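You operate a simulated robot arm through the tools that you are given. There is no shell and no other tool. Be economical: measure what you need, move in short steps, check, and stop when the job is done.

Carry out the task below with a simulated two-armed robot. There is one attempt and no reset: what you move stays moved.

JOB
At the side bench, cap the yellow and green banded bottles and stand them in the yellow rack.
Fine: each cap goes on the bottle of its colour, screwed tight; the third open bottle stays as it is. Set down upright: what you pick out.

It is judged by the outcome, as a careful person would: the job done as asked, and still so three seconds after it is handed in. It fails if anything else is knocked over, pushed out of place, dropped, spilled or broken. Lids that push on must go on centred and level and be pressed home; caps that screw on are set level and turned clockwise until they are tight.

ROBOT AND FRAMES
Two 6-joint arms with two-finger parallel grippers on one trunk, on a base that drives. Base frame: it is fixed to the floor where the robot stands at the start and does not move with it; the origin is under the middle of the robot, x ahead of it, y to its left, z up; the surface under the hand at the start is at about z = 0.9. Lengths are in m, angles in rad, forces in N, time in s.
The left shoulder is at the start at [-0.077, 0.177, 0.832], the right one opposite. With the tool pointing down near the work surface each hand reaches from about 0.1 to 0.7 m from the robot's upright axis, wherever it stands, measured 20 degrees to its own side. Places, roughly: yellow rack [0.5, -0.7, 0.9]. Payload 1.57 kg a hand.
The tool frame of a hand sits at the grasp point between the pads (the TCP): z along the fingers, y along the line on which they close. The tips reach 0.03 m beyond it. Largest opening 0.08 m; finger width 0.017, thickness 0.012; the body of the gripper, 0.04 by 0.082 m, starts 0.08 m behind the TCP.
Orientation is told as [roll, pitch, yaw] about the base's x, y, z axes, in that order, counted from this pose: with the fingers straight down and closing along the base's y, the tool's x points along the base's -x, its y along +y and its z along -z.

CONTROLS
- The arms move only by the tool apply_moves. It takes "left_deltas", "right_deltas" or both (then of equal length, played together; a hand with none holds still); each is a list of rows, each a list of 7 numbers: the turn, a rotation vector about the tool's x, y, z in rad, then the shift along the tool's x, y, z in m, then the gripper command, from -1 (fully open) to 1 (shut), values between in proportion. In form: [[ax, ay, az, x, y, z, grip], ...]. A call has 1 to 8 rows; each row is the pose to reach, as a shift and turn from the pose commanded when the call began, along the tool's axes at that moment. Rows are played at 5 a second. More than 0.05 m and 0.15 rad between two rows, or a gripper value outside its range, and nothing of the call is played. A pose out of reach is approached as far as the arm can. The call stops where the force on the tool passes 40 N (or 10 N more than at its start, if that is more) or the arm is blocked; 0.2 s more then pass. Each finger travels about 0.072 m/s and halts on what it meets, pressing with about 41 N; the grip force reading is that of the motor and also rises with nothing between the fingers. The clock runs only during rows and for 0.2 s after the last one: add rows that repeat a pose to give the fingers time. It gives the time, the measured TCP pose, the force on the tool (base axes), the opening and the grip force at its end, in the units of the frame above (readings bear some noise), with the torque about the TCP (base axes, N m) and any sound that the robot's microphone picked up.
- Cameras (640 x 400 px; columns grow to the right, rows downward): "scene" is now at [0.0398, -0.0254, 1.5632]; the picture's right is [-0.30, -0.95, 0.00], its down [-0.64, 0.20, -0.74] and it looks along [0.70, -0.22, -0.67] (base axes); focal length 282 px, centre (320, 200). "left" rides on the left gripper at [0.072, 0.007, -0.122] in its tool frame; the picture's right is [-0.09, 1.00, 0.00], its down [-0.84, -0.08, -0.54] and it looks along [-0.54, -0.05, 0.84] (tool axes); focal length 238 px, centre (320, 200). "right" rides on the right gripper at [0.072, -0.007, -0.122] in its tool frame; the picture's right is [0.09, 1.00, 0.00], its down [-0.84, 0.08, -0.54] and it looks along [-0.54, 0.05, 0.84] (tool axes); focal length 238 px, centre (320, 200). There is no depth. A picture from a camera that has moved, and an enlarged one, comes with that camera's place and axes in the base frame and with its lens.
- camera(camera): a new picture of that camera. No time passes.
- raise_lower(by): slides the trunk up (or, below 0, down) by that many m; the arms and the scene camera ride with it, the base frame stays. It gives what a move gives, with no picture.
- roll_base(legs): drives the robot by 1 to 6 legs, each [ahead, left, turn to the left] in m, m and rad, along the robot's own axes; the way and the turn of a leg run together, so that a leg with both is an arc; at most 1.5 m and 3.142 rad a leg. The arms and the cameras ride along, it lands a little off, and it stops where it bumps. It gives what a move gives.
- head_to(pan, tilt): turns the head with the scene camera to pan (to the left, within 2.496 rad either way) and tilt (down, from -0.506 to 1.204), counted from straight ahead of the robot. It gives what a move gives.
- zoom(camera, box): a new picture of the part [left, top, right, bottom] of that camera's present view, enlarged. No time passes.
- hand_in(): hands the job in; it is judged then, once.

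Go step by step. Nothing tells you exact positions but the pictures and the camera data: compare them with the known pose of the tool, close in by small moves and look again before you grip or let go. The budget is 120 turns and 88 pictures, counting those below and the enlarged ones. Unless the task says otherwise, let go and move clear before handing in, and close with one line.

The tools are called after "Emit:" by a JSON object that holds its "op" and its "data". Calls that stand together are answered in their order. apply_moves: Moves the arms, as the interface text tells. Its arguments: {"type":"object","properties":{"left_deltas":{"type":"array","items":{"type":"array","items":{"type":"number"}}},"right_deltas":{"type":"array","items":{"type":"array","items":{"type":"number"}}}},"required":[]} The other tools are called the same way: raise_lower (by) slides the trunk up or down; roll_base (legs) drives the base; head_to (pan, tilt) turns the head that bears the scene camera; camera (camera) takes a picture; zoom (camera, box) takes an enlarged picture of a part of a camera's view; hand_in () hands the job in.

At the start:

```text
t: 0.0
left_tool_pos: [0.412, 0.0408, 1.2171]
left_orientation: [0.003, 0.0, -0.001]
left_force: [-0.4, 0.0, 0.1]
left_wrist_torque: [0.0, 0.02, -0.02]
left_width: 0.0799
left_gripper_force: 0.1
right_tool_pos: [0.3737, -0.2687, 1.2523]
right_orientation: [0.0, 0.001, 0.0]
right_force: [-0.3, 0.4, 0.4]
right_wrist_torque: [-0.01, 0.05, 0.0]
right_width: 0.0801
right_gripper_force: 0.0
trunk travel left (down, up): [-0.275, 0.053]
robot x, y, heading: [0.0026, -0.002, -0.0]
head pan, tilt: [-0.305, 0.74]
```

scene: 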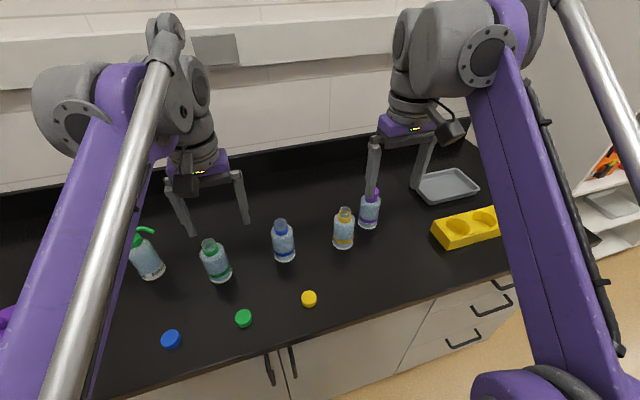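
right: 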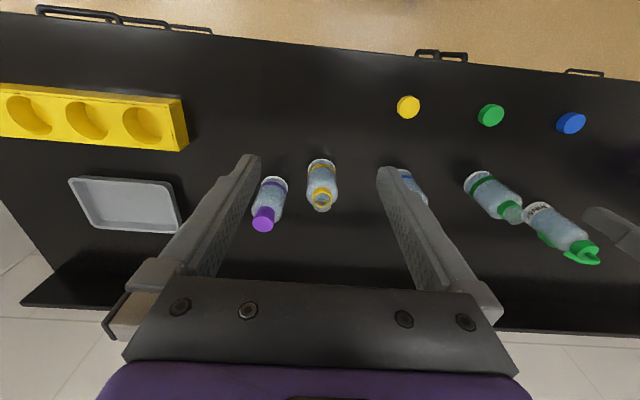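
left: 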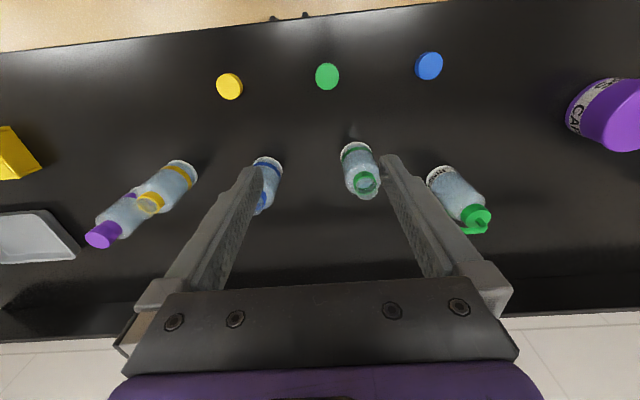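

I see the open yellow, green and blue bottles on the bench, their loose caps nearer to me, and the yellow rack on the right. I take the yellow cap to be near (0.38,-0.11), the green cap near (0.38,0.06), the yellow bottle near (0.54,-0.25) and the green bottle near (0.53,0.11). Next I look closer.

Emit:
{"op": "zoom", "data": {"camera": "scene", "box": [180, 180, 400, 330]}}

Emit:
{"op": "zoom", "data": {"camera": "right", "box": [220, 60, 600, 280]}}

```text
2.67 times, centred on (290, 255) of scene
camera zoom: at [0.0398, -0.0254, 1.5632], right [-0.3, -0.95, 0.0], down [-0.64, 0.2, -0.74], along [0.7, -0.22, -0.67], focal length 753 px, centre (400, 53)
```

zoom: 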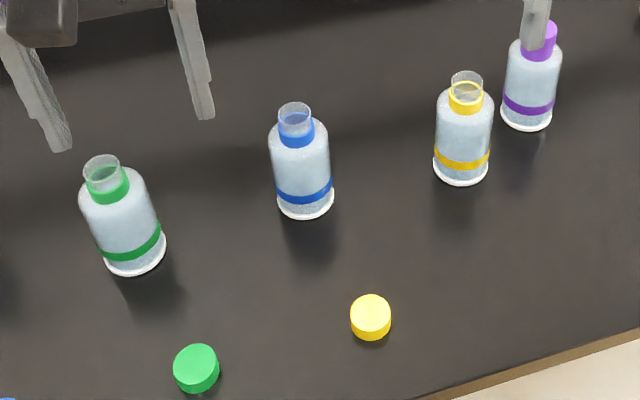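

```text
1.68 times, centred on (410, 170) of right
camera zoom: at [0.3019, -0.2753, 1.3741], right [-0.09, 1.0, 0.0], down [0.84, 0.08, 0.54], along [0.54, 0.05, -0.84], focal length 401 px, centre (168, 250)
```

zoom: 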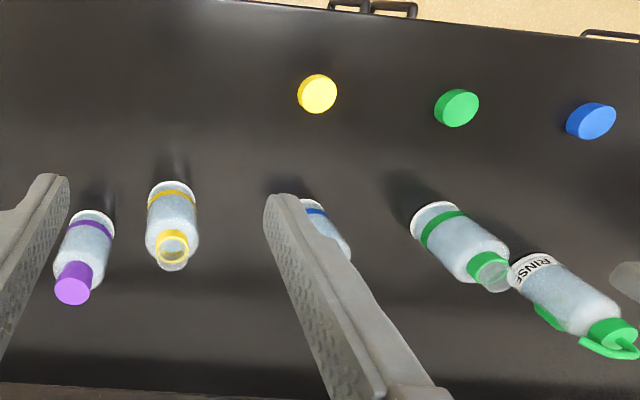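

The rims sit near z 1.036, the bodies are about 0.062 wide, and the caps are about 0.038 wide and lie open side down. I bring the right hand above the yellow cap and move the left hand away to the left.

Emit:
{"op": "apply_moves", "data": {"right_deltas": [[0, 0, 0, -0.002, 0.03, 0.035, -1], [0, 0, 0, -0.004, 0.06, 0.07, -1], [0, 0, 0, -0.006, 0.09, 0.105, -1], [0, 0, 0, -0.008, 0.12, 0.14, -1], [0, 0, 0, -0.01, 0.15, 0.17, -1], [0, 0, 0, -0.0103, 0.164, 0.2, -1]], "left_deltas": [[0, 0, 0, 0, 0.03, 0, -1], [0, 0, 0, 0, 0.06, 0, -1], [0, 0, 0, 0, 0.09, 0, -1], [0, 0, 0, 0, 0.12, 0, -1], [0, 0, 0, 0, 0.15, 0, -1], [0, 0, 0, 0, 0.15, 0, -1]]}}

Emit:
{"op": "camera", "data": {"camera": "right"}}

Emit:
{"op": "camera", "data": {"camera": "scene"}}

```text
t: 1.4
left_tool_pos: [0.4096, 0.1914, 1.2155]
left_orientation: [-0.001, 0.0, 0.001]
left_force: [0.3, -0.6, -0.6]
left_wrist_torque: [-0.02, -0.01, 0.02]
left_width: 0.0801
left_gripper_force: 0.0
right_tool_pos: [0.3845, -0.1045, 1.0529]
right_orientation: [-0.001, 0.0, -0.002]
right_force: [-0.1, 0.2, 0.8]
right_wrist_torque: [0.0, 0.03, 0.02]
right_width: 0.0799
right_gripper_force: 0.1
trunk travel left (down, up): [-0.275, 0.053]
robot x, y, heading: [-0.0013, -0.0017, 0.003]
head pan, tilt: [-0.305, 0.74]
```

```text
82 pictures are left
camera right: at [0.3116, -0.1104, 1.1736], right [-0.09, 1.0, 0.0], down [0.84, 0.08, 0.54], along [0.54, 0.05, -0.84], focal length 238 px, centre (320, 200)
```

right: 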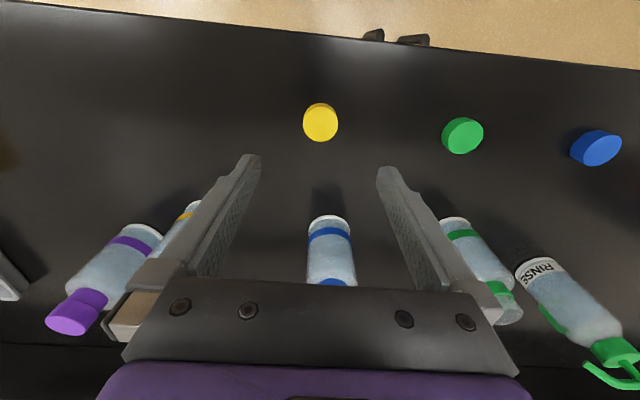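

```text
81 pictures are left
camera scene: at [0.0398, -0.0258, 1.5631], right [-0.3, -0.95, 0.0], down [-0.64, 0.2, -0.74], along [0.7, -0.22, -0.68], focal length 282 px, centre (320, 200)
```

scene: 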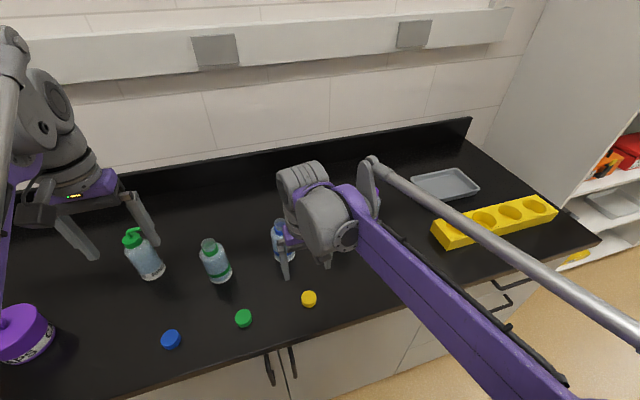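

The right camera places the cap at about (0.378,-0.105), a little nearer than the hand. I correct for that, go down and close on the cap.

Emit:
{"op": "apply_moves", "data": {"right_deltas": [[0, 0, 0, 0.0065, 0, 0.04, -1], [0, 0, 0, 0.0065, 0, 0.08, -1], [0, 0, 0, 0.0065, 0, 0.105, -1], [0, 0, 0, 0.0065, 0, 0.117, -1], [0, 0, 0, 0.0065, 0, 0.117, -1]]}}

Emit:
{"op": "camera", "data": {"camera": "right"}}

```text
t: 2.6
left_tool_pos: [0.4099, 0.1924, 1.2144]
left_orientation: [0.0, 0.0, 0.001]
left_force: [0.2, 0.0, 0.0]
left_wrist_torque: [-0.02, -0.03, -0.01]
left_width: 0.0799
left_gripper_force: 0.0
right_tool_pos: [0.3789, -0.1063, 0.9352]
right_orientation: [0.0, 0.0, 0.001]
right_force: [-0.3, -0.6, -0.2]
right_wrist_torque: [-0.01, 0.01, 0.01]
right_width: 0.0802
right_gripper_force: 0.0
trunk travel left (down, up): [-0.275, 0.053]
robot x, y, heading: [0.0028, -0.0009, 0.003]
head pan, tilt: [-0.305, 0.74]
```

```text
80 pictures are left
camera right: at [0.3076, -0.111, 1.0563], right [-0.09, 1.0, 0.0], down [0.84, 0.08, 0.54], along [0.54, 0.05, -0.84], focal length 238 px, centre (320, 200)
```

right: 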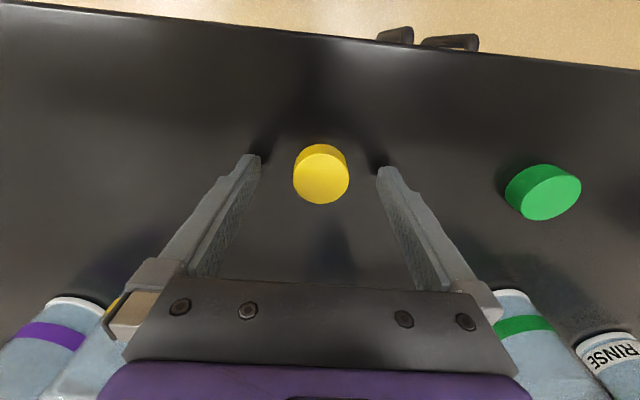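

The cap is centred between the fingers, so I close on it and lift slightly.

Emit:
{"op": "apply_moves", "data": {"right_deltas": [[0, 0, 0, 0, 0.001, 0, 0], [0, 0, 0, 0, 0.001, 0, 1], [0, 0, 0, 0, 0.001, 0, 1], [0, 0, 0, 0, 0.001, 0, 1], [0, 0, 0, 0, 0.001, 0, 1]]}}

Emit:
{"op": "apply_moves", "data": {"right_deltas": [[0, 0, 0, 0, 0, -0.04, 1], [0, 0, 0, 0, 0, -0.08, 1], [0, 0, 0, 0, 0, -0.12, 1], [0, 0, 0, 0, 0, -0.16, 1], [0, 0, 0, 0, 0, -0.18, 1]]}}

Emit:
{"op": "camera", "data": {"camera": "right"}}

Emit:
{"op": "camera", "data": {"camera": "scene"}}

```text
t: 3.8
left_tool_pos: [0.4104, 0.1926, 1.2144]
left_orientation: [-0.002, 0.001, 0.001]
left_force: [-0.1, -0.1, -0.1]
left_wrist_torque: [-0.01, -0.02, 0.0]
left_width: 0.0801
left_gripper_force: 0.0
right_tool_pos: [0.3792, -0.1048, 0.9357]
right_orientation: [-0.001, 0.001, -0.001]
right_force: [0.1, 0.5, 0.1]
right_wrist_torque: [-0.02, 0.01, -0.01]
right_width: 0.0365
right_gripper_force: 41.1
trunk travel left (down, up): [-0.275, 0.053]
robot x, y, heading: [-0.0018, 0.0023, -0.005]
head pan, tilt: [-0.305, 0.74]
```

```text
t: 5.0
left_tool_pos: [0.409, 0.1927, 1.2145]
left_orientation: [0.0, -0.001, -0.002]
left_force: [0.9, 1.0, 0.1]
left_wrist_torque: [0.01, 0.04, -0.01]
left_width: 0.0799
left_gripper_force: 0.0
right_tool_pos: [0.3762, -0.1033, 1.1139]
right_orientation: [0.002, -0.001, -0.001]
right_force: [0.7, -0.1, 0.1]
right_wrist_torque: [-0.01, -0.02, -0.02]
right_width: 0.0362
right_gripper_force: 41.0
trunk travel left (down, up): [-0.275, 0.053]
robot x, y, heading: [-0.0028, 0.0024, -0.001]
head pan, tilt: [-0.305, 0.74]
```

```text
79 pictures are left
camera right: at [0.3048, -0.1083, 1.2358], right [-0.09, 1.0, 0.0], down [0.84, 0.08, 0.54], along [0.54, 0.05, -0.84], focal length 238 px, centre (320, 200)
```

right: 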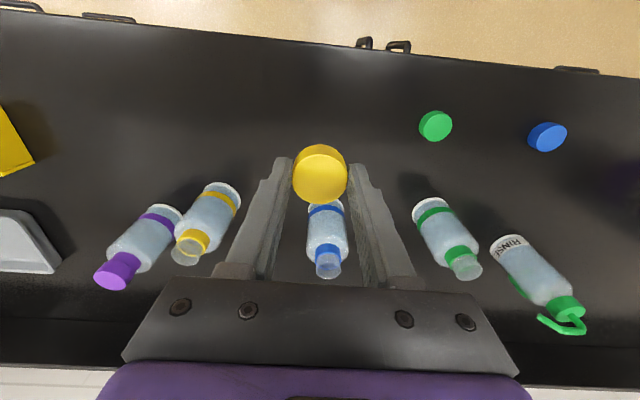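

```text
78 pictures are left
camera scene: at [0.0397, -0.0254, 1.5631], right [-0.3, -0.95, 0.0], down [-0.64, 0.2, -0.74], along [0.7, -0.22, -0.67], focal length 282 px, centre (320, 200)
```

scene: 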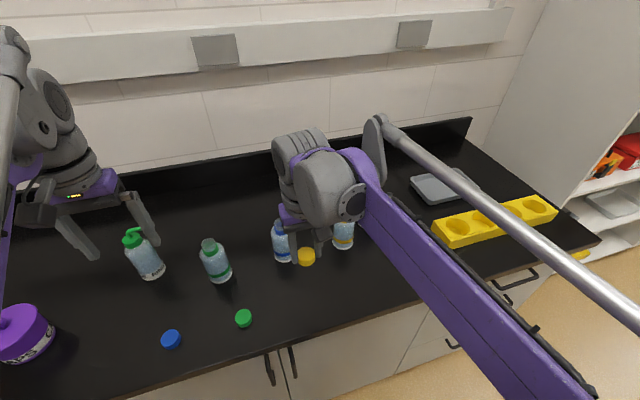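

The cap is held level. I take the yellow bottle to be near (0.527,-0.247) with its rim at about z 1.03. I move the cap above it, high up, and look.

Emit:
{"op": "apply_moves", "data": {"right_deltas": [[0, 0, 0, 0, -0.01, -0.04, 1], [0, 0, 0, -0.03, -0.04, -0.046, 1], [0, 0, 0, -0.06, -0.07, -0.046, 1], [0, 0, 0, -0.09, -0.1, -0.046, 1], [0, 0, 0, -0.12, -0.13, -0.046, 1], [0, 0, 0, -0.151, -0.144, -0.046, 1], [0, 0, 0, -0.151, -0.144, -0.046, 1]]}}

Emit:
{"op": "zoom", "data": {"camera": "right", "box": [220, 60, 420, 210]}}

Emit:
{"op": "camera", "data": {"camera": "scene"}}

```text
t: 6.6
left_tool_pos: [0.4097, 0.1924, 1.2159]
left_orientation: [0.001, 0.001, 0.0]
left_force: [-0.1, 0.3, 0.0]
left_wrist_torque: [-0.01, 0.0, -0.02]
left_width: 0.08
left_gripper_force: 0.1
right_tool_pos: [0.529, -0.247, 1.1642]
right_orientation: [0.0, -0.001, 0.0]
right_force: [-1.2, 0.4, -0.5]
right_wrist_torque: [-0.03, -0.01, -0.01]
right_width: 0.0364
right_gripper_force: 41.0
trunk travel left (down, up): [-0.275, 0.053]
robot x, y, heading: [-0.0018, -0.0034, 0.003]
head pan, tilt: [-0.305, 0.74]
```

```text
2.67 times, centred on (320, 135) of right
camera zoom: at [0.4574, -0.2518, 1.2849], right [-0.09, 1.0, 0.0], down [0.84, 0.08, 0.54], along [0.54, 0.05, -0.84], focal length 636 px, centre (320, 373)
```

zoom: 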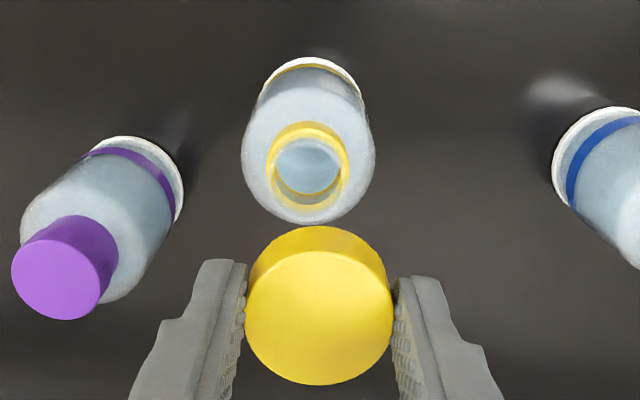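

```text
76 pictures are left
camera scene: at [0.0387, -0.0252, 1.5632], right [-0.3, -0.95, 0.0], down [-0.64, 0.2, -0.74], along [0.7, -0.22, -0.67], focal length 282 px, centre (320, 200)
```

scene: 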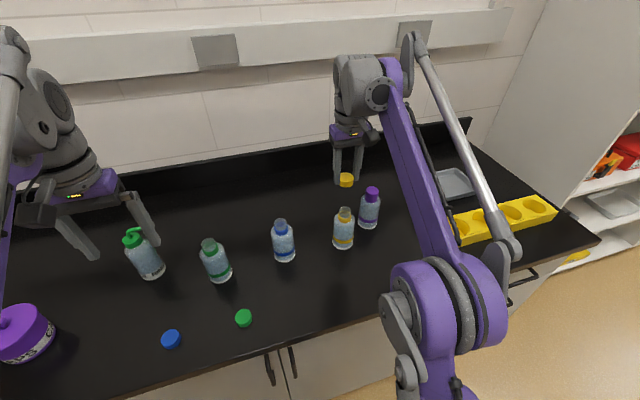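

The bottle's rim is about 4 mm to the right of and 2 mm nearer than the cap. I correct for that, come down partway and look again.

Emit:
{"op": "apply_moves", "data": {"right_deltas": [[0, 0, 0, 0.002, -0.0045, 0.03, 1], [0, 0, 0, 0.002, -0.0045, 0.06, 1], [0, 0, 0, 0.002, -0.0045, 0.072, 1], [0, 0, 0, 0.002, -0.0045, 0.072, 1]]}}

Emit:
{"op": "zoom", "data": {"camera": "right", "box": [220, 60, 420, 210]}}

Emit:
{"op": "zoom", "data": {"camera": "scene", "box": [290, 170, 410, 270]}}

```text
t: 7.6
left_tool_pos: [0.4087, 0.193, 1.2141]
left_orientation: [0.0, -0.003, 0.002]
left_force: [-0.2, -0.4, 0.5]
left_wrist_torque: [0.02, -0.01, -0.02]
left_width: 0.0797
left_gripper_force: 0.1
right_tool_pos: [0.5255, -0.2526, 1.0923]
right_orientation: [0.001, 0.0, -0.001]
right_force: [-0.2, -0.4, -1.0]
right_wrist_torque: [-0.04, 0.05, -0.02]
right_width: 0.0366
right_gripper_force: 40.8
trunk travel left (down, up): [-0.275, 0.053]
robot x, y, heading: [-0.0014, 0.0003, 0.0]
head pan, tilt: [-0.305, 0.74]
```

```text
2.67 times, centred on (320, 135) of right
camera zoom: at [0.4547, -0.2578, 1.2128], right [-0.09, 1.0, 0.0], down [0.84, 0.08, 0.54], along [0.54, 0.05, -0.84], focal length 636 px, centre (320, 373)
```

zoom: 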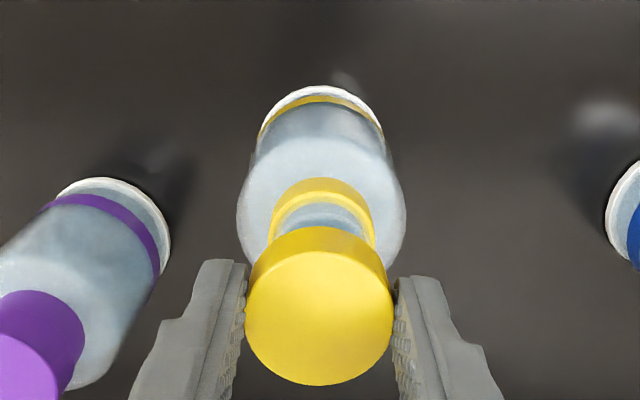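

```text
4.00 times, centred on (350, 220) of scene
camera zoom: at [0.0397, -0.0254, 1.5632], right [-0.3, -0.95, 0.0], down [-0.64, 0.2, -0.74], along [0.7, -0.22, -0.67], focal length 1130 px, centre (200, 120)
```

zoom: 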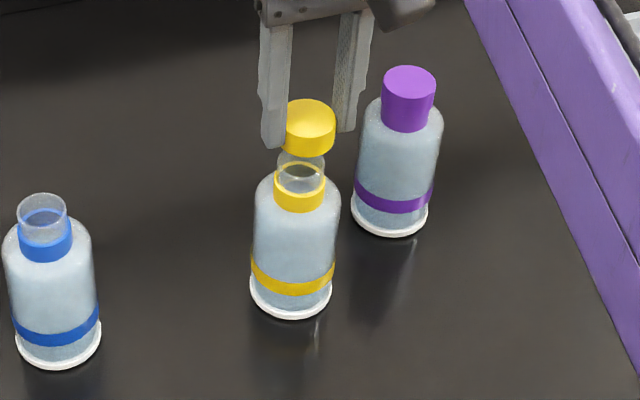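

Cap and neck look aligned within about 1 mm. I lower in small steps until the cap meets the rim.

Emit:
{"op": "apply_moves", "data": {"right_deltas": [[0, 0, 0, 0, 0.001, 0.008, 1], [0, 0, 0, 0, 0.001, 0.014, 1], [0, 0, 0, 0, 0.001, 0.018, 1], [0, 0, 0, 0, 0.001, 0.02, 1], [0, 0, 0, 0, 0.001, 0.02, 1]]}}

Emit:
{"op": "zoom", "data": {"camera": "scene", "box": [290, 170, 410, 270]}}

```text
t: 8.8
left_tool_pos: [0.4099, 0.1925, 1.2143]
left_orientation: [0.0, -0.001, 0.0]
left_force: [0.3, 0.5, 0.0]
left_wrist_torque: [0.02, 0.01, -0.03]
left_width: 0.0801
left_gripper_force: 0.0
right_tool_pos: [0.5259, -0.2525, 1.0713]
right_orientation: [-0.001, 0.001, -0.001]
right_force: [-0.3, -1.1, -0.1]
right_wrist_torque: [0.04, 0.01, -0.05]
right_width: 0.0365
right_gripper_force: 41.0
trunk travel left (down, up): [-0.275, 0.053]
robot x, y, heading: [0.0011, 0.0023, 0.0]
head pan, tilt: [-0.305, 0.74]
```

```text
4.00 times, centred on (350, 220) of scene
camera zoom: at [0.0398, -0.0254, 1.5632], right [-0.3, -0.95, 0.0], down [-0.64, 0.2, -0.74], along [0.7, -0.22, -0.67], focal length 1130 px, centre (200, 120)
```

zoom: 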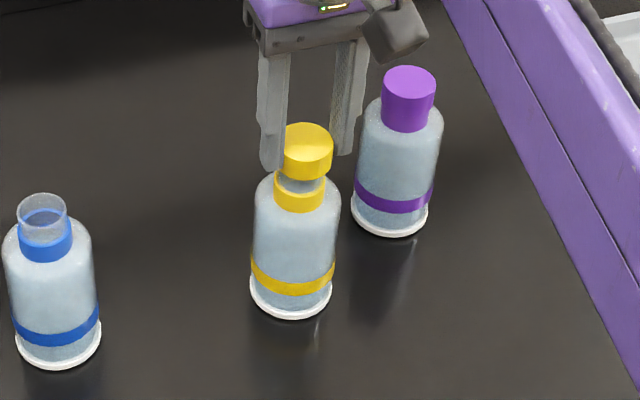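

No contact yet and the cap still looks centred. I keep lowering gently.

Emit:
{"op": "apply_moves", "data": {"right_deltas": [[0, 0, 0, 0, 0.001, 0.003, 1], [0, 0, 0, 0, 0.001, 0.005, 1], [0, 0, 0, 0, 0.001, 0.007, 1], [0, 0, 0, 0, 0.001, 0.007, 1]]}}

Emit:
{"op": "zoom", "data": {"camera": "scene", "box": [310, 180, 390, 240]}}

```text
t: 9.8
left_tool_pos: [0.4102, 0.1919, 1.2135]
left_orientation: [0.0, -0.002, 0.0]
left_force: [-0.2, -0.4, 0.2]
left_wrist_torque: [-0.02, 0.0, 0.0]
left_width: 0.0799
left_gripper_force: 0.1
right_tool_pos: [0.5265, -0.2513, 1.0628]
right_orientation: [0.0, 0.0, 0.001]
right_force: [-0.1, 0.1, 0.2]
right_wrist_torque: [-0.02, 0.02, -0.01]
right_width: 0.0366
right_gripper_force: 40.6
trunk travel left (down, up): [-0.275, 0.053]
robot x, y, heading: [0.0035, -0.0003, -0.0]
head pan, tilt: [-0.305, 0.74]
```

```text
6.67 times, centred on (350, 210) of scene
camera zoom: at [0.0398, -0.0254, 1.5632], right [-0.3, -0.95, 0.0], down [-0.64, 0.2, -0.74], along [0.7, -0.22, -0.67], focal length 1882 px, centre (120, 133)
```

zoom: 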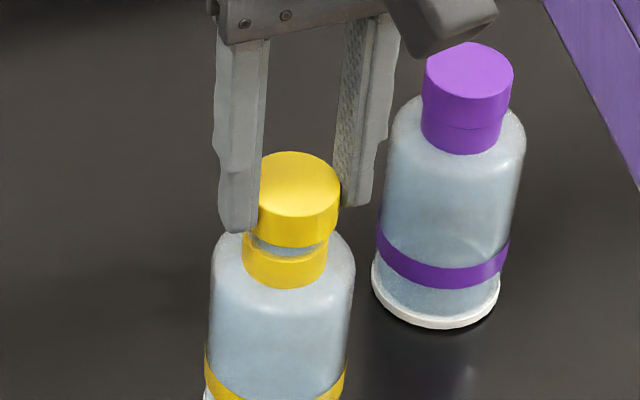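

The cap is nearly down to the collar and still level, with little force. I go on down by a few more millimetres to feel for contact.

Emit:
{"op": "apply_moves", "data": {"right_deltas": [[0, 0, 0, 0, 0, 0.002, 1], [0, 0, 0, 0, 0, 0.004, 1], [0, 0, 0, 0, 0, 0.006, 1], [0, 0, 0, 0, 0, 0.006, 1]]}}

Emit:
{"op": "zoom", "data": {"camera": "scene", "box": [310, 180, 390, 240]}}

```text
t: 10.8
left_tool_pos: [0.4109, 0.1925, 1.2153]
left_orientation: [0.0, 0.001, -0.002]
left_force: [0.0, 0.5, -0.1]
left_wrist_torque: [-0.01, -0.02, 0.0]
left_width: 0.0798
left_gripper_force: 0.0
right_tool_pos: [0.5265, -0.2532, 1.0573]
right_orientation: [0.001, 0.001, 0.0]
right_force: [0.3, 0.2, -1.2]
right_wrist_torque: [0.0, 0.01, 0.01]
right_width: 0.036
right_gripper_force: 41.2
trunk travel left (down, up): [-0.275, 0.053]
robot x, y, heading: [-0.0008, -0.0007, -0.002]
head pan, tilt: [-0.305, 0.74]
```

```text
6.67 times, centred on (350, 210) of scene
camera zoom: at [0.04, -0.0255, 1.5631], right [-0.3, -0.95, 0.0], down [-0.64, 0.2, -0.74], along [0.7, -0.22, -0.68], focal length 1882 px, centre (120, 133)
```

zoom: 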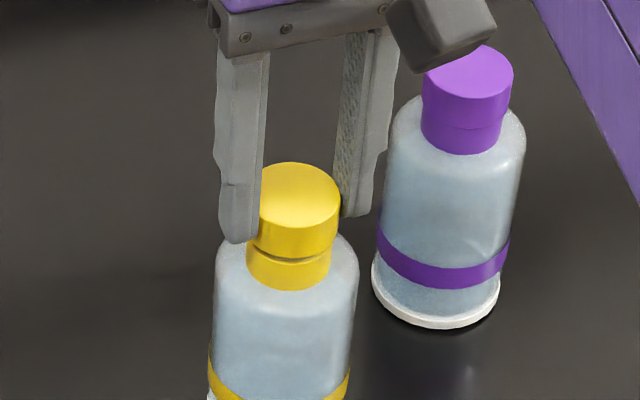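

The cap has reached the neck: the bottle shifted by a hair and the gap is nearly closed. I turn clockwise with a slight push and watch the torque.

Emit:
{"op": "apply_moves", "data": {"right_deltas": [[0, 0, 0.14, 0, 0, 0.001, 1], [0, 0, 0.28, 0, 0, 0.0015, 1], [0, 0, 0.42, 0, 0, 0.0015, 1], [0, 0, 0.56, 0, 0, 0.002, 1], [0, 0, 0.7, 0, 0, 0.002, 1], [0, 0, 0.84, 0, 0, 0.002, 1], [0, 0, 0.98, 0, 0, 0.002, 1], [0, 0, 1.12, 0, 0, 0.002, 1]]}}

Emit:
{"op": "zoom", "data": {"camera": "scene", "box": [310, 180, 390, 240]}}

```text
t: 12.6
left_tool_pos: [0.4083, 0.1923, 1.2155]
left_orientation: [0.001, -0.001, -0.001]
left_force: [-0.8, 0.0, 0.1]
left_wrist_torque: [0.01, -0.02, 0.0]
left_width: 0.0801
left_gripper_force: 0.2
right_tool_pos: [0.5256, -0.2502, 1.0554]
right_orientation: [0.003, -0.001, -1.124]
right_force: [7.8, -2.9, 21.8]
right_wrist_torque: [-0.32, -0.57, 0.0]
right_width: 0.0365
right_gripper_force: 41.1
trunk travel left (down, up): [-0.275, 0.053]
robot x, y, heading: [-0.0008, 0.0054, -0.006]
head pan, tilt: [-0.305, 0.74]
```

```text
6.67 times, centred on (350, 210) of scene
camera zoom: at [0.0391, -0.0249, 1.5633], right [-0.3, -0.95, 0.0], down [-0.64, 0.2, -0.74], along [0.7, -0.22, -0.67], focal length 1882 px, centre (120, 133)
```

zoom: 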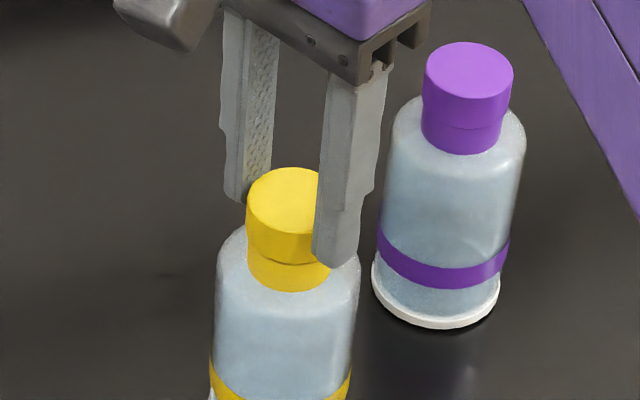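

The push rose to 22 N with no torque about the vertical, so the unheld bottle is probably spinning with the cap. I ease the push, bring the left hand round to hold the bottle and check the cap from the right camera.

Emit:
{"op": "apply_moves", "data": {"right_deltas": [[0, 0, 0, 0, 0, -0.001, 1], [0, 0, 0, 0, 0, -0.002, 1], [0, 0, 0, 0, 0, -0.002, 1], [0, 0, 0, 0, 0, -0.002, 1], [0, 0, 0, 0, 0, -0.002, 1]], "left_deltas": [[0, 0, 0.1, 0.01, -0.035, 0.01, -1], [0, 0, 0.2, 0.02, -0.07, 0.02, -1], [0, 0, 0.3, 0.03, -0.105, 0.03, -1], [0, 0, 0.4, 0.04, -0.14, 0.04, -1], [0, 0, 0.5, 0.05, -0.17, 0.05, -1]]}}

Emit:
{"op": "camera", "data": {"camera": "right"}}

Emit:
{"op": "camera", "data": {"camera": "scene"}}

```text
t: 13.8
left_tool_pos: [0.3616, 0.022, 1.1695]
left_orientation: [0.0, 0.001, -0.501]
left_force: [-0.2, 0.2, -0.4]
left_wrist_torque: [0.0, 0.0, 0.01]
left_width: 0.0799
left_gripper_force: 0.1
right_tool_pos: [0.526, -0.2509, 1.0557]
right_orientation: [0.0, 0.001, -1.12]
right_force: [0.1, 1.1, -0.7]
right_wrist_torque: [0.04, -0.04, 0.0]
right_width: 0.0364
right_gripper_force: 40.8
trunk travel left (down, up): [-0.275, 0.053]
robot x, y, heading: [-0.0009, 0.0015, 0.001]
head pan, tilt: [-0.305, 0.74]
```

```text
69 pictures are left
camera right: at [0.4892, -0.1877, 1.1772], right [0.86, 0.52, 0.0], down [0.43, -0.72, 0.54], along [0.28, -0.46, -0.84], focal length 238 px, centre (320, 200)
```

right: 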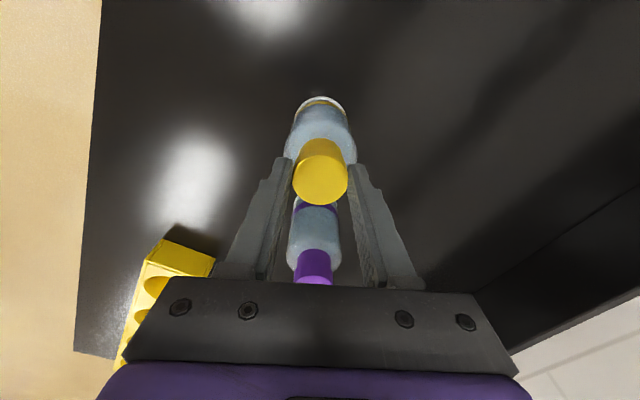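

```text
68 pictures are left
camera scene: at [0.0397, -0.0258, 1.5631], right [-0.3, -0.95, 0.0], down [-0.64, 0.2, -0.74], along [0.7, -0.22, -0.68], focal length 282 px, centre (320, 200)
```

scene: 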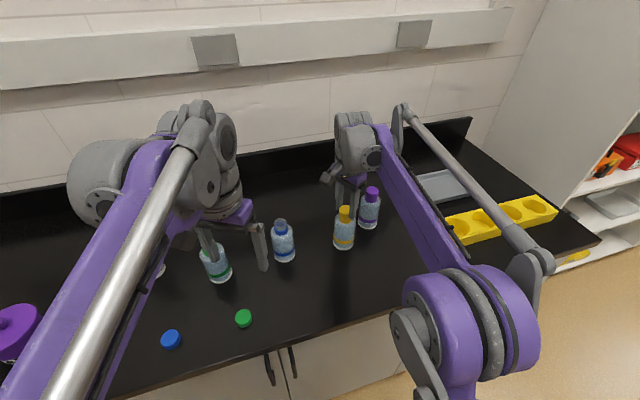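

The cap sits level on the neck, and the left arm has a clear way in. I pitch the left hand and bring it to a staging pose just short of the yellow bottle.

Emit:
{"op": "apply_moves", "data": {"left_deltas": [[0, -0.131, 0, -0.02, -0.02, 0.019, -1], [0, -0.262, 0, -0.041, -0.04, 0.0375, -1], [0, -0.393, 0, -0.061, -0.06, 0.056, -1], [0, -0.524, 0, -0.0815, -0.08, 0.075, -1], [0, -0.655, 0, -0.102, -0.1, 0.094, -1], [0, -0.786, 0, -0.122, -0.12, 0.1125, -1], [0, -0.917, 0, -0.143, -0.14, 0.131, -1], [0, -1.048, 0, -0.163, -0.161, 0.15, -1]]}}

Emit:
{"op": "camera", "data": {"camera": "left"}}

Emit:
{"op": "camera", "data": {"camera": "scene"}}

```text
t: 15.6
left_tool_pos: [0.4304, -0.1999, 1.0176]
left_orientation: [-0.002, -1.051, -0.499]
left_force: [0.0, -0.9, 0.0]
left_wrist_torque: [-0.02, -0.01, -0.01]
left_width: 0.0796
left_gripper_force: 0.0
right_tool_pos: [0.5265, -0.2515, 1.0563]
right_orientation: [0.001, -0.001, -1.12]
right_force: [0.3, 0.3, -1.4]
right_wrist_torque: [0.04, 0.0, 0.02]
right_width: 0.0365
right_gripper_force: 41.2
trunk travel left (down, up): [-0.275, 0.053]
robot x, y, heading: [-0.0018, -0.0, 0.001]
head pan, tilt: [-0.305, 0.74]
```

```text
67 pictures are left
camera left: at [0.309, -0.1264, 1.0165], right [0.52, 0.85, 0.08], down [-0.08, -0.04, 1.0], along [0.85, -0.52, 0.05], focal length 238 px, centre (320, 200)
```

left: 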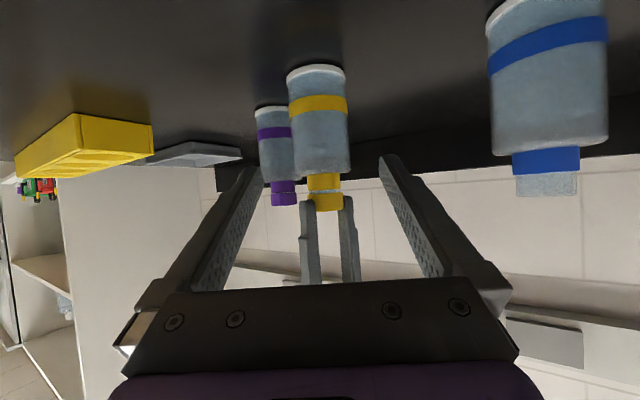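

```text
66 pictures are left
camera scene: at [0.0403, -0.0263, 1.5632], right [-0.3, -0.95, 0.0], down [-0.64, 0.2, -0.74], along [0.7, -0.22, -0.68], focal length 282 px, centre (320, 200)
```

scene: 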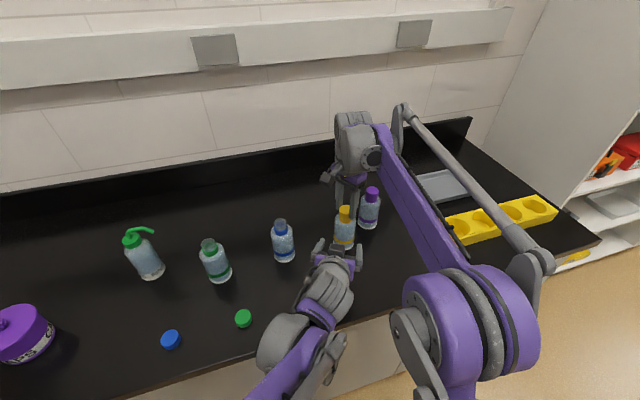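

The bottle is centred between the left fingers. I move in along the fingers by 0.12 m.

Emit:
{"op": "apply_moves", "data": {"left_deltas": [[0, 0, 0, 0, 0, 0.04, -1], [0, 0, 0, 0, 0, 0.075, -1], [0, 0, 0, 0, 0, 0.105, -1], [0, 0, 0, 0, 0, 0.125, -1], [0, 0, 0, 0, 0, 0.125, -1]]}}

Emit:
{"op": "camera", "data": {"camera": "left"}}

Emit:
{"op": "zoom", "data": {"camera": "scene", "box": [280, 170, 400, 270]}}

```text
t: 16.8
left_tool_pos: [0.5252, -0.2499, 0.9569]
left_orientation: [0.0, -1.049, -0.498]
left_force: [-0.9, 0.3, 0.1]
left_wrist_torque: [0.01, -0.02, 0.01]
left_width: 0.0798
left_gripper_force: 0.1
right_tool_pos: [0.5255, -0.2517, 1.0558]
right_orientation: [0.0, 0.0, -1.122]
right_force: [0.0, 0.3, -1.7]
right_wrist_torque: [0.03, 0.01, 0.0]
right_width: 0.0362
right_gripper_force: 40.9
trunk travel left (down, up): [-0.275, 0.053]
robot x, y, heading: [-0.0003, 0.0021, -0.003]
head pan, tilt: [-0.305, 0.74]
```

```text
65 pictures are left
camera left: at [0.4036, -0.1766, 0.9552], right [0.52, 0.85, 0.08], down [-0.08, -0.04, 1.0], along [0.85, -0.52, 0.05], focal length 238 px, centre (320, 200)
```

left: 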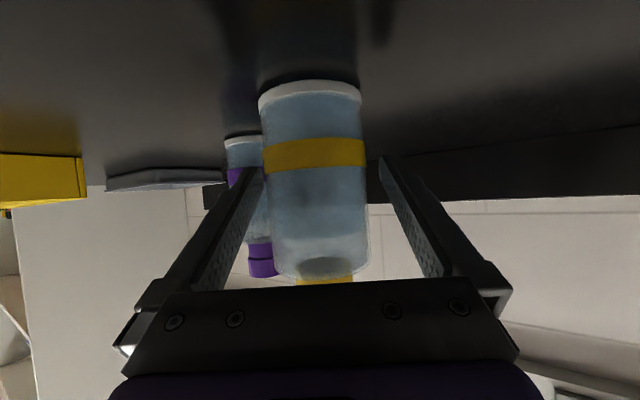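

```text
4.00 times, centred on (340, 220) of scene
camera zoom: at [0.0397, -0.0253, 1.5631], right [-0.3, -0.95, 0.0], down [-0.64, 0.2, -0.74], along [0.7, -0.22, -0.67], focal length 1130 px, centre (240, 120)
```

zoom: 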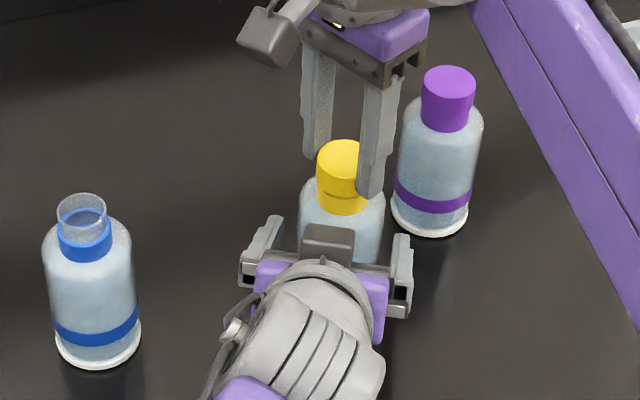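

The bottle is well centred between the left fingers. I release the cap with the right hand, then close the left on the body.

Emit:
{"op": "apply_moves", "data": {"right_deltas": [[0, 0, 0, 0, 0, 0, 0.2], [0, 0, 0, 0, 0, 0, -0.3], [0, 0, 0, 0, 0, 0, -0.3], [0, 0, 0, 0, 0, 0, -0.3], [0, 0, 0, 0, 0, 0, -0.3]], "left_deltas": [[0, 0, 0, 0, 0, 0, -1], [0, 0, 0, 0, 0, 0, 0.3], [0, 0, 0, 0, 0, 0, 1], [0, 0, 0, 0, 0, 0, 1], [0, 0, 0, 0, 0, 0, 1]]}}

Emit:
{"op": "zoom", "data": {"camera": "scene", "box": [280, 170, 400, 270]}}

Emit:
{"op": "zoom", "data": {"camera": "right", "box": [220, 60, 420, 210]}}

```text
t: 18.0
left_tool_pos: [0.5246, -0.2492, 0.9559]
left_orientation: [0.0, -1.051, -0.5]
left_force: [-0.9, -0.4, 1.9]
left_wrist_torque: [0.04, -0.03, 0.06]
left_width: 0.0587
left_gripper_force: 40.7
right_tool_pos: [0.5266, -0.2515, 1.0559]
right_orientation: [-0.001, 0.0, -1.121]
right_force: [-0.7, 0.1, -0.4]
right_wrist_torque: [-0.02, 0.03, -0.01]
right_width: 0.052
right_gripper_force: 0.0
trunk travel left (down, up): [-0.275, 0.053]
robot x, y, heading: [-0.0031, 0.0004, 0.001]
head pan, tilt: [-0.305, 0.74]
```

```text
4.00 times, centred on (340, 220) of scene
camera zoom: at [0.0396, -0.0254, 1.5632], right [-0.3, -0.95, 0.0], down [-0.64, 0.2, -0.74], along [0.7, -0.22, -0.67], focal length 1130 px, centre (240, 120)
```

zoom: 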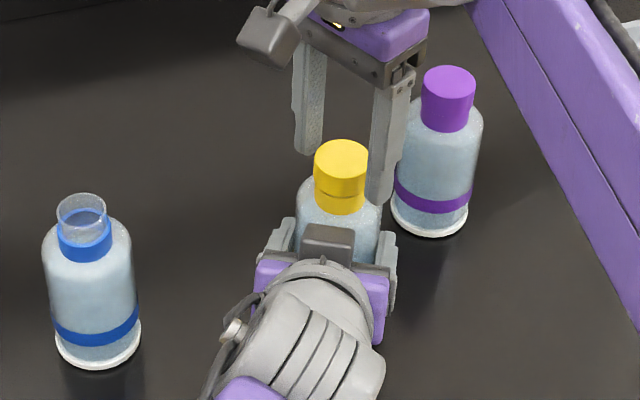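

```text
2.67 times, centred on (320, 135) of right
camera zoom: at [0.4892, -0.1876, 1.1774], right [0.86, 0.52, 0.0], down [0.43, -0.72, 0.54], along [0.28, -0.46, -0.84], focal length 636 px, centre (320, 373)
```

zoom: 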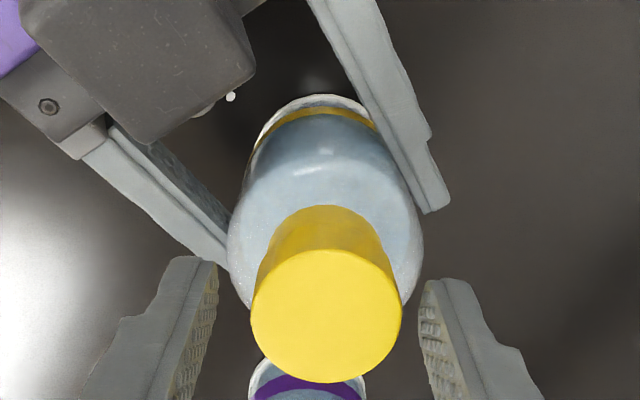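

The left hand now holds the body and the cap sits level. I turn the open right hand back counter-clockwise, with a small centring shift, to gain stroke.

Emit:
{"op": "apply_moves", "data": {"right_deltas": [[0, 0, -0.14, 0, 0.0015, 0, -0.3], [0, 0, -0.28, 0, 0.0015, 0, -0.3], [0, 0, -0.42, 0, 0.0015, 0, -0.3], [0, 0, -0.56, 0, 0.0015, 0, -0.3], [0, 0, -0.7, 0, 0.0015, 0, -0.3], [0, 0, -0.84, 0, 0.0015, 0, -0.3], [0, 0, -0.98, 0, 0.0015, 0, -0.3], [0, 0, -1.12, 0, 0.0015, 0, -0.3]]}}

Emit:
{"op": "apply_moves", "data": {"right_deltas": [[0, 0, -0.14, 0, 0, 0, -0.3], [0, 0, -0.28, 0, 0, 0, -0.3], [0, 0, -0.42, 0, 0, 0, -0.3], [0, 0, -0.56, 0, 0, 0, -0.3], [0, 0, -0.7, 0, 0, 0, -0.3], [0, 0, -0.84, 0, 0, 0, -0.3], [0, 0, -0.98, 0, 0, 0, -0.3], [0, 0, -1.12, 0, 0, 0, -0.3]]}}

Emit:
{"op": "zoom", "data": {"camera": "right", "box": [220, 60, 420, 210]}}

```text
t: 19.8
left_tool_pos: [0.5254, -0.2502, 0.9558]
left_orientation: [0.001, -1.05, -0.5]
left_force: [0.8, -0.9, 1.2]
left_wrist_torque: [-0.03, -0.02, 0.02]
left_width: 0.0585
left_gripper_force: 41.5
right_tool_pos: [0.5283, -0.251, 1.057]
right_orientation: [0.0, 0.001, 0.002]
right_force: [0.2, -0.2, 0.3]
right_wrist_torque: [-0.01, -0.01, 0.01]
right_width: 0.0522
right_gripper_force: 0.1
trunk travel left (down, up): [-0.275, 0.053]
robot x, y, heading: [0.0033, 0.001, 0.002]
head pan, tilt: [-0.305, 0.74]
```

```text
t: 21.6
left_tool_pos: [0.526, -0.249, 0.9569]
left_orientation: [0.0, -1.049, -0.5]
left_force: [0.6, -0.9, 1.7]
left_wrist_torque: [0.0, -0.01, 0.0]
left_width: 0.0583
left_gripper_force: 41.2
right_tool_pos: [0.5286, -0.2507, 1.0565]
right_orientation: [0.0, 0.0, 1.124]
right_force: [0.1, 0.4, -0.3]
right_wrist_torque: [0.0, 0.01, -0.01]
right_width: 0.0518
right_gripper_force: 0.1
trunk travel left (down, up): [-0.275, 0.053]
robot x, y, heading: [-0.0, 0.0037, -0.005]
head pan, tilt: [-0.305, 0.74]
```

```text
2.67 times, centred on (320, 135) of right
camera zoom: at [0.5031, -0.3173, 1.1788], right [-0.94, 0.35, 0.0], down [0.29, 0.79, 0.54], along [0.19, 0.51, -0.84], focal length 636 px, centre (320, 373)
```

zoom: 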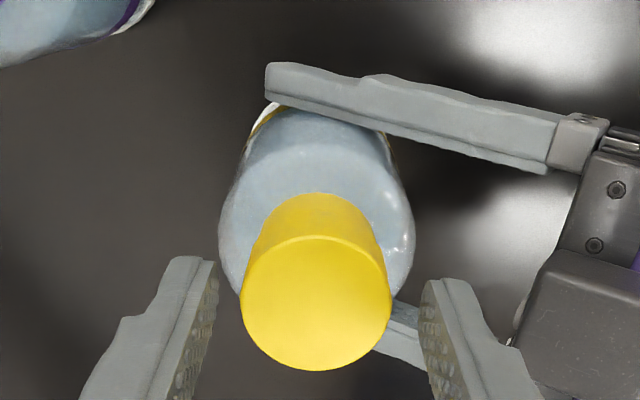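

The cap is within 1 mm of centre. I grip it, then turn clockwise with a light push while the left hand holds the body.

Emit:
{"op": "apply_moves", "data": {"right_deltas": [[0, 0, 0, 0, -0.001, 0, 0.3], [0, 0, 0, 0, -0.001, 0, 1], [0, 0, 0, 0, -0.001, 0, 1], [0, 0, 0, 0, -0.001, 0, 1]]}}

Emit:
{"op": "apply_moves", "data": {"right_deltas": [[0, 0, 0.14, 0, 0, 0.0005, 1], [0, 0, 0.28, 0, 0, 0.001, 1], [0, 0, 0.42, 0, 0, 0.001, 1], [0, 0, 0.56, 0, 0, 0.001, 1], [0, 0, 0.7, 0, 0, 0.001, 1], [0, 0, 0.84, 0, 0, 0.001, 1], [0, 0, 0.98, 0, 0, 0.001, 1], [0, 0, 1.12, 0, 0, 0.001, 1]]}}

```text
t: 22.6
left_tool_pos: [0.5243, -0.2498, 0.9563]
left_orientation: [0.001, -1.047, -0.499]
left_force: [-2.5, 1.0, 1.6]
left_wrist_torque: [-0.03, 0.0, 0.06]
left_width: 0.0586
left_gripper_force: 40.9
right_tool_pos: [0.5285, -0.2508, 1.0582]
right_orientation: [0.0, 0.0, 1.12]
right_force: [2.5, -1.8, 2.0]
right_wrist_torque: [-0.04, -0.04, 0.02]
right_width: 0.0362
right_gripper_force: 41.5
trunk travel left (down, up): [-0.275, 0.053]
robot x, y, heading: [0.003, 0.0001, -0.0]
head pan, tilt: [-0.305, 0.74]
```

```text
t: 24.4
left_tool_pos: [0.5244, -0.2496, 0.9556]
left_orientation: [0.002, -1.05, -0.503]
left_force: [-16.6, 3.5, 0.0]
left_wrist_torque: [0.04, -1.03, -0.06]
left_width: 0.0588
left_gripper_force: 40.9
right_tool_pos: [0.529, -0.2507, 1.0565]
right_orientation: [-0.001, -0.002, -0.002]
right_force: [18.8, -4.1, 11.6]
right_wrist_torque: [-0.19, -0.68, 0.0]
right_width: 0.0359
right_gripper_force: 41.1
trunk travel left (down, up): [-0.275, 0.053]
robot x, y, heading: [0.0005, -0.0016, -0.004]
head pan, tilt: [-0.305, 0.74]
```

There is a sideways load of 19 N, so the hand is slightly off centre. I shift 1.5 mm forward to relieve it and continue turning.

Emit:
{"op": "apply_moves", "data": {"right_deltas": [[0, 0, 0, -0.0015, 0, 0, 1], [0, 0, 0.14, -0.0015, 0, 0, 1], [0, 0, 0.28, -0.0015, 0, 0, 1], [0, 0, 0.42, -0.0015, 0, 0, 1], [0, 0, 0.56, -0.0015, 0, 0, 1], [0, 0, 0.7, -0.0015, 0, 0, 1], [0, 0, 0.84, -0.0015, 0, 0, 1], [0, 0, 0.98, -0.0015, 0, 0, 1]]}}

Emit:
{"op": "zoom", "data": {"camera": "scene", "box": [310, 180, 390, 240]}}

```text
t: 26.2
left_tool_pos: [0.5266, -0.2499, 0.9556]
left_orientation: [0.001, -1.049, -0.5]
left_force: [17.8, -1.7, 3.3]
left_wrist_torque: [-0.09, 1.09, 0.01]
left_width: 0.0589
left_gripper_force: 40.9
right_tool_pos: [0.5296, -0.252, 1.0569]
right_orientation: [-0.003, 0.001, -0.982]
right_force: [-17.2, 1.2, 0.3]
right_wrist_torque: [0.3, 0.55, -0.01]
right_width: 0.0358
right_gripper_force: 40.8
trunk travel left (down, up): [-0.275, 0.053]
robot x, y, heading: [-0.0021, 0.0017, 0.002]
head pan, tilt: [-0.305, 0.74]
```

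```text
6.67 times, centred on (350, 210) of scene
camera zoom: at [0.0397, -0.0255, 1.5632], right [-0.3, -0.95, 0.0], down [-0.64, 0.2, -0.74], along [0.7, -0.22, -0.67], focal length 1882 px, centre (120, 133)
```

zoom: 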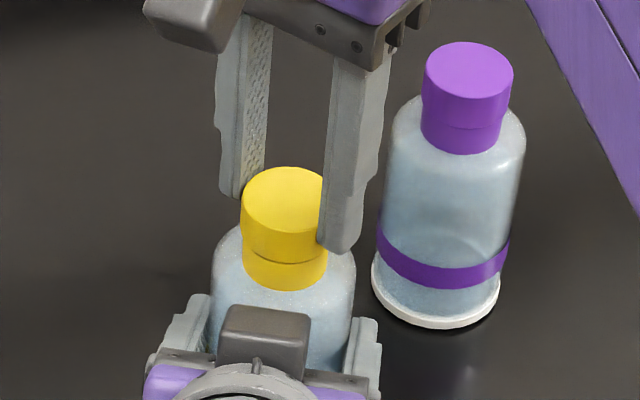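

There is still no axial torque, so the cap is turning freely down its thread. I relieve the side load, push lightly and keep turning.

Emit:
{"op": "apply_moves", "data": {"right_deltas": [[0, 0, 0, 0.0004, -0.0006, 0.0005, 1], [0, 0, 0.14, 0.0004, -0.0006, 0.001, 1], [0, 0, 0.28, 0.0004, -0.0006, 0.001, 1], [0, 0, 0.42, 0.0004, -0.0006, 0.001, 1], [0, 0, 0.56, 0.0004, -0.0006, 0.001, 1], [0, 0, 0.7, 0.0004, -0.0006, 0.001, 1], [0, 0, 0.84, 0.0004, -0.0006, 0.001, 1], [0, 0, 0.98, 0.0004, -0.0006, 0.001, 1]]}}

Emit:
{"op": "apply_moves", "data": {"right_deltas": [[0, 0, 0, 0, 0, 0, 1], [0, 0, 0.14, 0, 0, 0, 1], [0, 0, 0.28, 0, 0, 0, 1], [0, 0, 0.42, 0, 0, 0, 1], [0, 0, 0.56, 0, 0, 0, 1]]}}

```text
t: 28.0
left_tool_pos: [0.5252, -0.2495, 0.9558]
left_orientation: [0.0, -1.05, -0.5]
left_force: [10.4, 12.4, 3.6]
left_wrist_torque: [-0.8, 0.4, 0.05]
left_width: 0.0587
left_gripper_force: 41.2
right_tool_pos: [0.5302, -0.2523, 1.0542]
right_orientation: [0.002, -0.003, -1.962]
right_force: [-8.9, -11.8, 1.1]
right_wrist_torque: [-0.38, 0.31, 0.0]
right_width: 0.0363
right_gripper_force: 40.9
trunk travel left (down, up): [-0.275, 0.053]
robot x, y, heading: [0.0003, 0.0012, 0.002]
head pan, tilt: [-0.305, 0.74]
```

```text
t: 29.2
left_tool_pos: [0.5249, -0.2489, 0.9553]
left_orientation: [0.0, -1.048, -0.5]
left_force: [9.0, 16.9, 3.7]
left_wrist_torque: [-0.67, 0.46, 0.13]
left_width: 0.0587
left_gripper_force: 41.5
right_tool_pos: [0.5285, -0.2499, 1.0548]
right_orientation: [0.002, -0.001, -2.521]
right_force: [-8.5, -13.8, -0.4]
right_wrist_torque: [-0.5, 0.3, 0.01]
right_width: 0.0361
right_gripper_force: 40.9
trunk travel left (down, up): [-0.275, 0.053]
robot x, y, heading: [-0.0002, 0.0013, 0.003]
head pan, tilt: [-0.305, 0.74]
```

The wrist still turns freely, so I continue clockwise, following the cap down and easing the side load.

Emit:
{"op": "apply_moves", "data": {"right_deltas": [[0, 0, 0.14, -0.0005, 0.0002, 0.0005, 1], [0, 0, 0.28, -0.0005, 0.0002, 0.0008, 1], [0, 0, 0.42, -0.0005, 0.0002, 0.001, 1], [0, 0, 0.5, -0.0005, 0.0002, 0.001, 1]]}}

Emit:
{"op": "zoom", "data": {"camera": "scene", "box": [310, 180, 390, 240]}}

```text
t: 30.2
left_tool_pos: [0.5232, -0.2517, 0.9549]
left_orientation: [-0.003, -1.049, -0.5]
left_force: [-4.3, -0.6, -1.1]
left_wrist_torque: [0.03, 0.29, -0.26]
left_width: 0.0586
left_gripper_force: 41.1
right_tool_pos: [0.5285, -0.2508, 1.0538]
right_orientation: [-0.002, 0.0, -3.021]
right_force: [2.3, -1.8, 8.4]
right_wrist_torque: [-0.16, -0.36, 0.39]
right_width: 0.0354
right_gripper_force: 41.2
trunk travel left (down, up): [-0.275, 0.053]
robot x, y, heading: [-0.0016, -0.0033, -0.004]
head pan, tilt: [-0.305, 0.74]
```

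```text
6.67 times, centred on (350, 210) of scene
camera zoom: at [0.0391, -0.0257, 1.5632], right [-0.3, -0.95, 0.0], down [-0.64, 0.2, -0.74], along [0.7, -0.22, -0.67], focal length 1882 px, centre (120, 133)
```

zoom: 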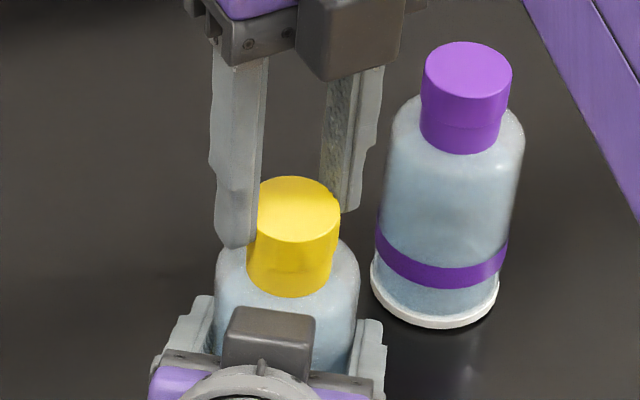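

The torque has risen to 0.39 N m and the gap is closed, so the cap is nearly tight. I turn a bit further.

Emit:
{"op": "apply_moves", "data": {"right_deltas": [[0, 0, 0.1, 0, 0, 0, 1], [0, 0, 0.2, 0, 0, 0, 1], [0, 0, 0.3, 0, 0, 0, 1], [0, 0, 0.3, 0, 0, 0, 1]]}}

```text
t: 31.2
left_tool_pos: [0.5233, -0.2519, 0.9552]
left_orientation: [-0.002, -1.049, -0.5]
left_force: [-2.2, -34.2, -9.3]
left_wrist_torque: [1.29, -0.01, -0.35]
left_width: 0.0585
left_gripper_force: 41.2
right_tool_pos: [0.5283, -0.2558, 1.054]
right_orientation: [-0.012, 0.001, 3.12]
right_force: [3.4, 30.5, 17.0]
right_wrist_torque: [1.37, -0.21, 0.26]
right_width: 0.0351
right_gripper_force: 41.2
right hand out of reach, approached as far as the arm can: row 2, 3, 4
trunk travel left (down, up): [-0.275, 0.053]
robot x, y, heading: [-0.0023, -0.0009, 0.001]
head pan, tilt: [-0.305, 0.74]
```

The wrist reached its limit. I release, turn back about 1.1 rad and regrip for a final tightening.

Emit:
{"op": "apply_moves", "data": {"right_deltas": [[0, 0, 0, 0, 0, 0, 0.3], [0, 0, 0, 0, 0, 0, -0.3], [0, 0, 0, 0, 0, 0, -0.3]]}}

Emit:
{"op": "apply_moves", "data": {"right_deltas": [[0, 0, -0.14, 0, 0, 0, -0.3], [0, 0, -0.28, 0, 0, 0, -0.3], [0, 0, -0.42, 0, 0, 0, -0.3], [0, 0, -0.56, 0, 0, 0, -0.3], [0, 0, -0.7, 0, 0, 0, -0.3], [0, 0, -0.84, 0, 0, 0, -0.3], [0, 0, -0.98, 0, 0, 0, -0.3], [0, 0, -1.12, 0, 0, 0, -0.3]]}}

Emit:
{"op": "zoom", "data": {"camera": "right", "box": [220, 60, 420, 210]}}

```text
t: 32.0
left_tool_pos: [0.5258, -0.248, 0.9571]
left_orientation: [-0.002, -1.05, -0.498]
left_force: [0.5, 1.9, 7.1]
left_wrist_torque: [-0.02, 0.09, -0.05]
left_width: 0.0581
left_gripper_force: 41.0
right_tool_pos: [0.5284, -0.2575, 1.0539]
right_orientation: [-0.002, 0.003, 3.12]
right_force: [-0.8, 0.7, 0.2]
right_wrist_torque: [0.0, 0.01, 0.01]
right_width: 0.0527
right_gripper_force: 0.5
trunk travel left (down, up): [-0.275, 0.053]
robot x, y, heading: [-0.0001, -0.0021, 0.001]
head pan, tilt: [-0.305, 0.74]
```

```text
t: 33.8
left_tool_pos: [0.5238, -0.2498, 0.9567]
left_orientation: [-0.001, -1.049, -0.499]
left_force: [1.3, 2.9, 7.2]
left_wrist_torque: [-0.16, -0.11, 0.07]
left_width: 0.0583
left_gripper_force: 40.4
right_tool_pos: [0.5289, -0.2561, 1.0533]
right_orientation: [0.0, 0.004, -2.041]
right_force: [0.0, 0.3, -1.1]
right_wrist_torque: [-0.04, 0.0, 0.0]
right_width: 0.0521
right_gripper_force: 0.0
trunk travel left (down, up): [-0.275, 0.053]
robot x, y, heading: [-0.0013, -0.0002, 0.0]
head pan, tilt: [-0.305, 0.74]
```

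```text
2.67 times, centred on (320, 135) of right
camera zoom: at [0.555, -0.1878, 1.176], right [0.93, -0.37, 0.0], down [-0.31, -0.78, 0.54], along [-0.2, -0.5, -0.84], focal length 636 px, centre (320, 373)
```

zoom: 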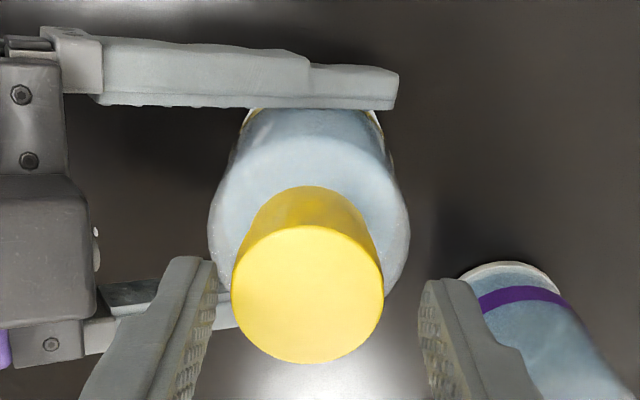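

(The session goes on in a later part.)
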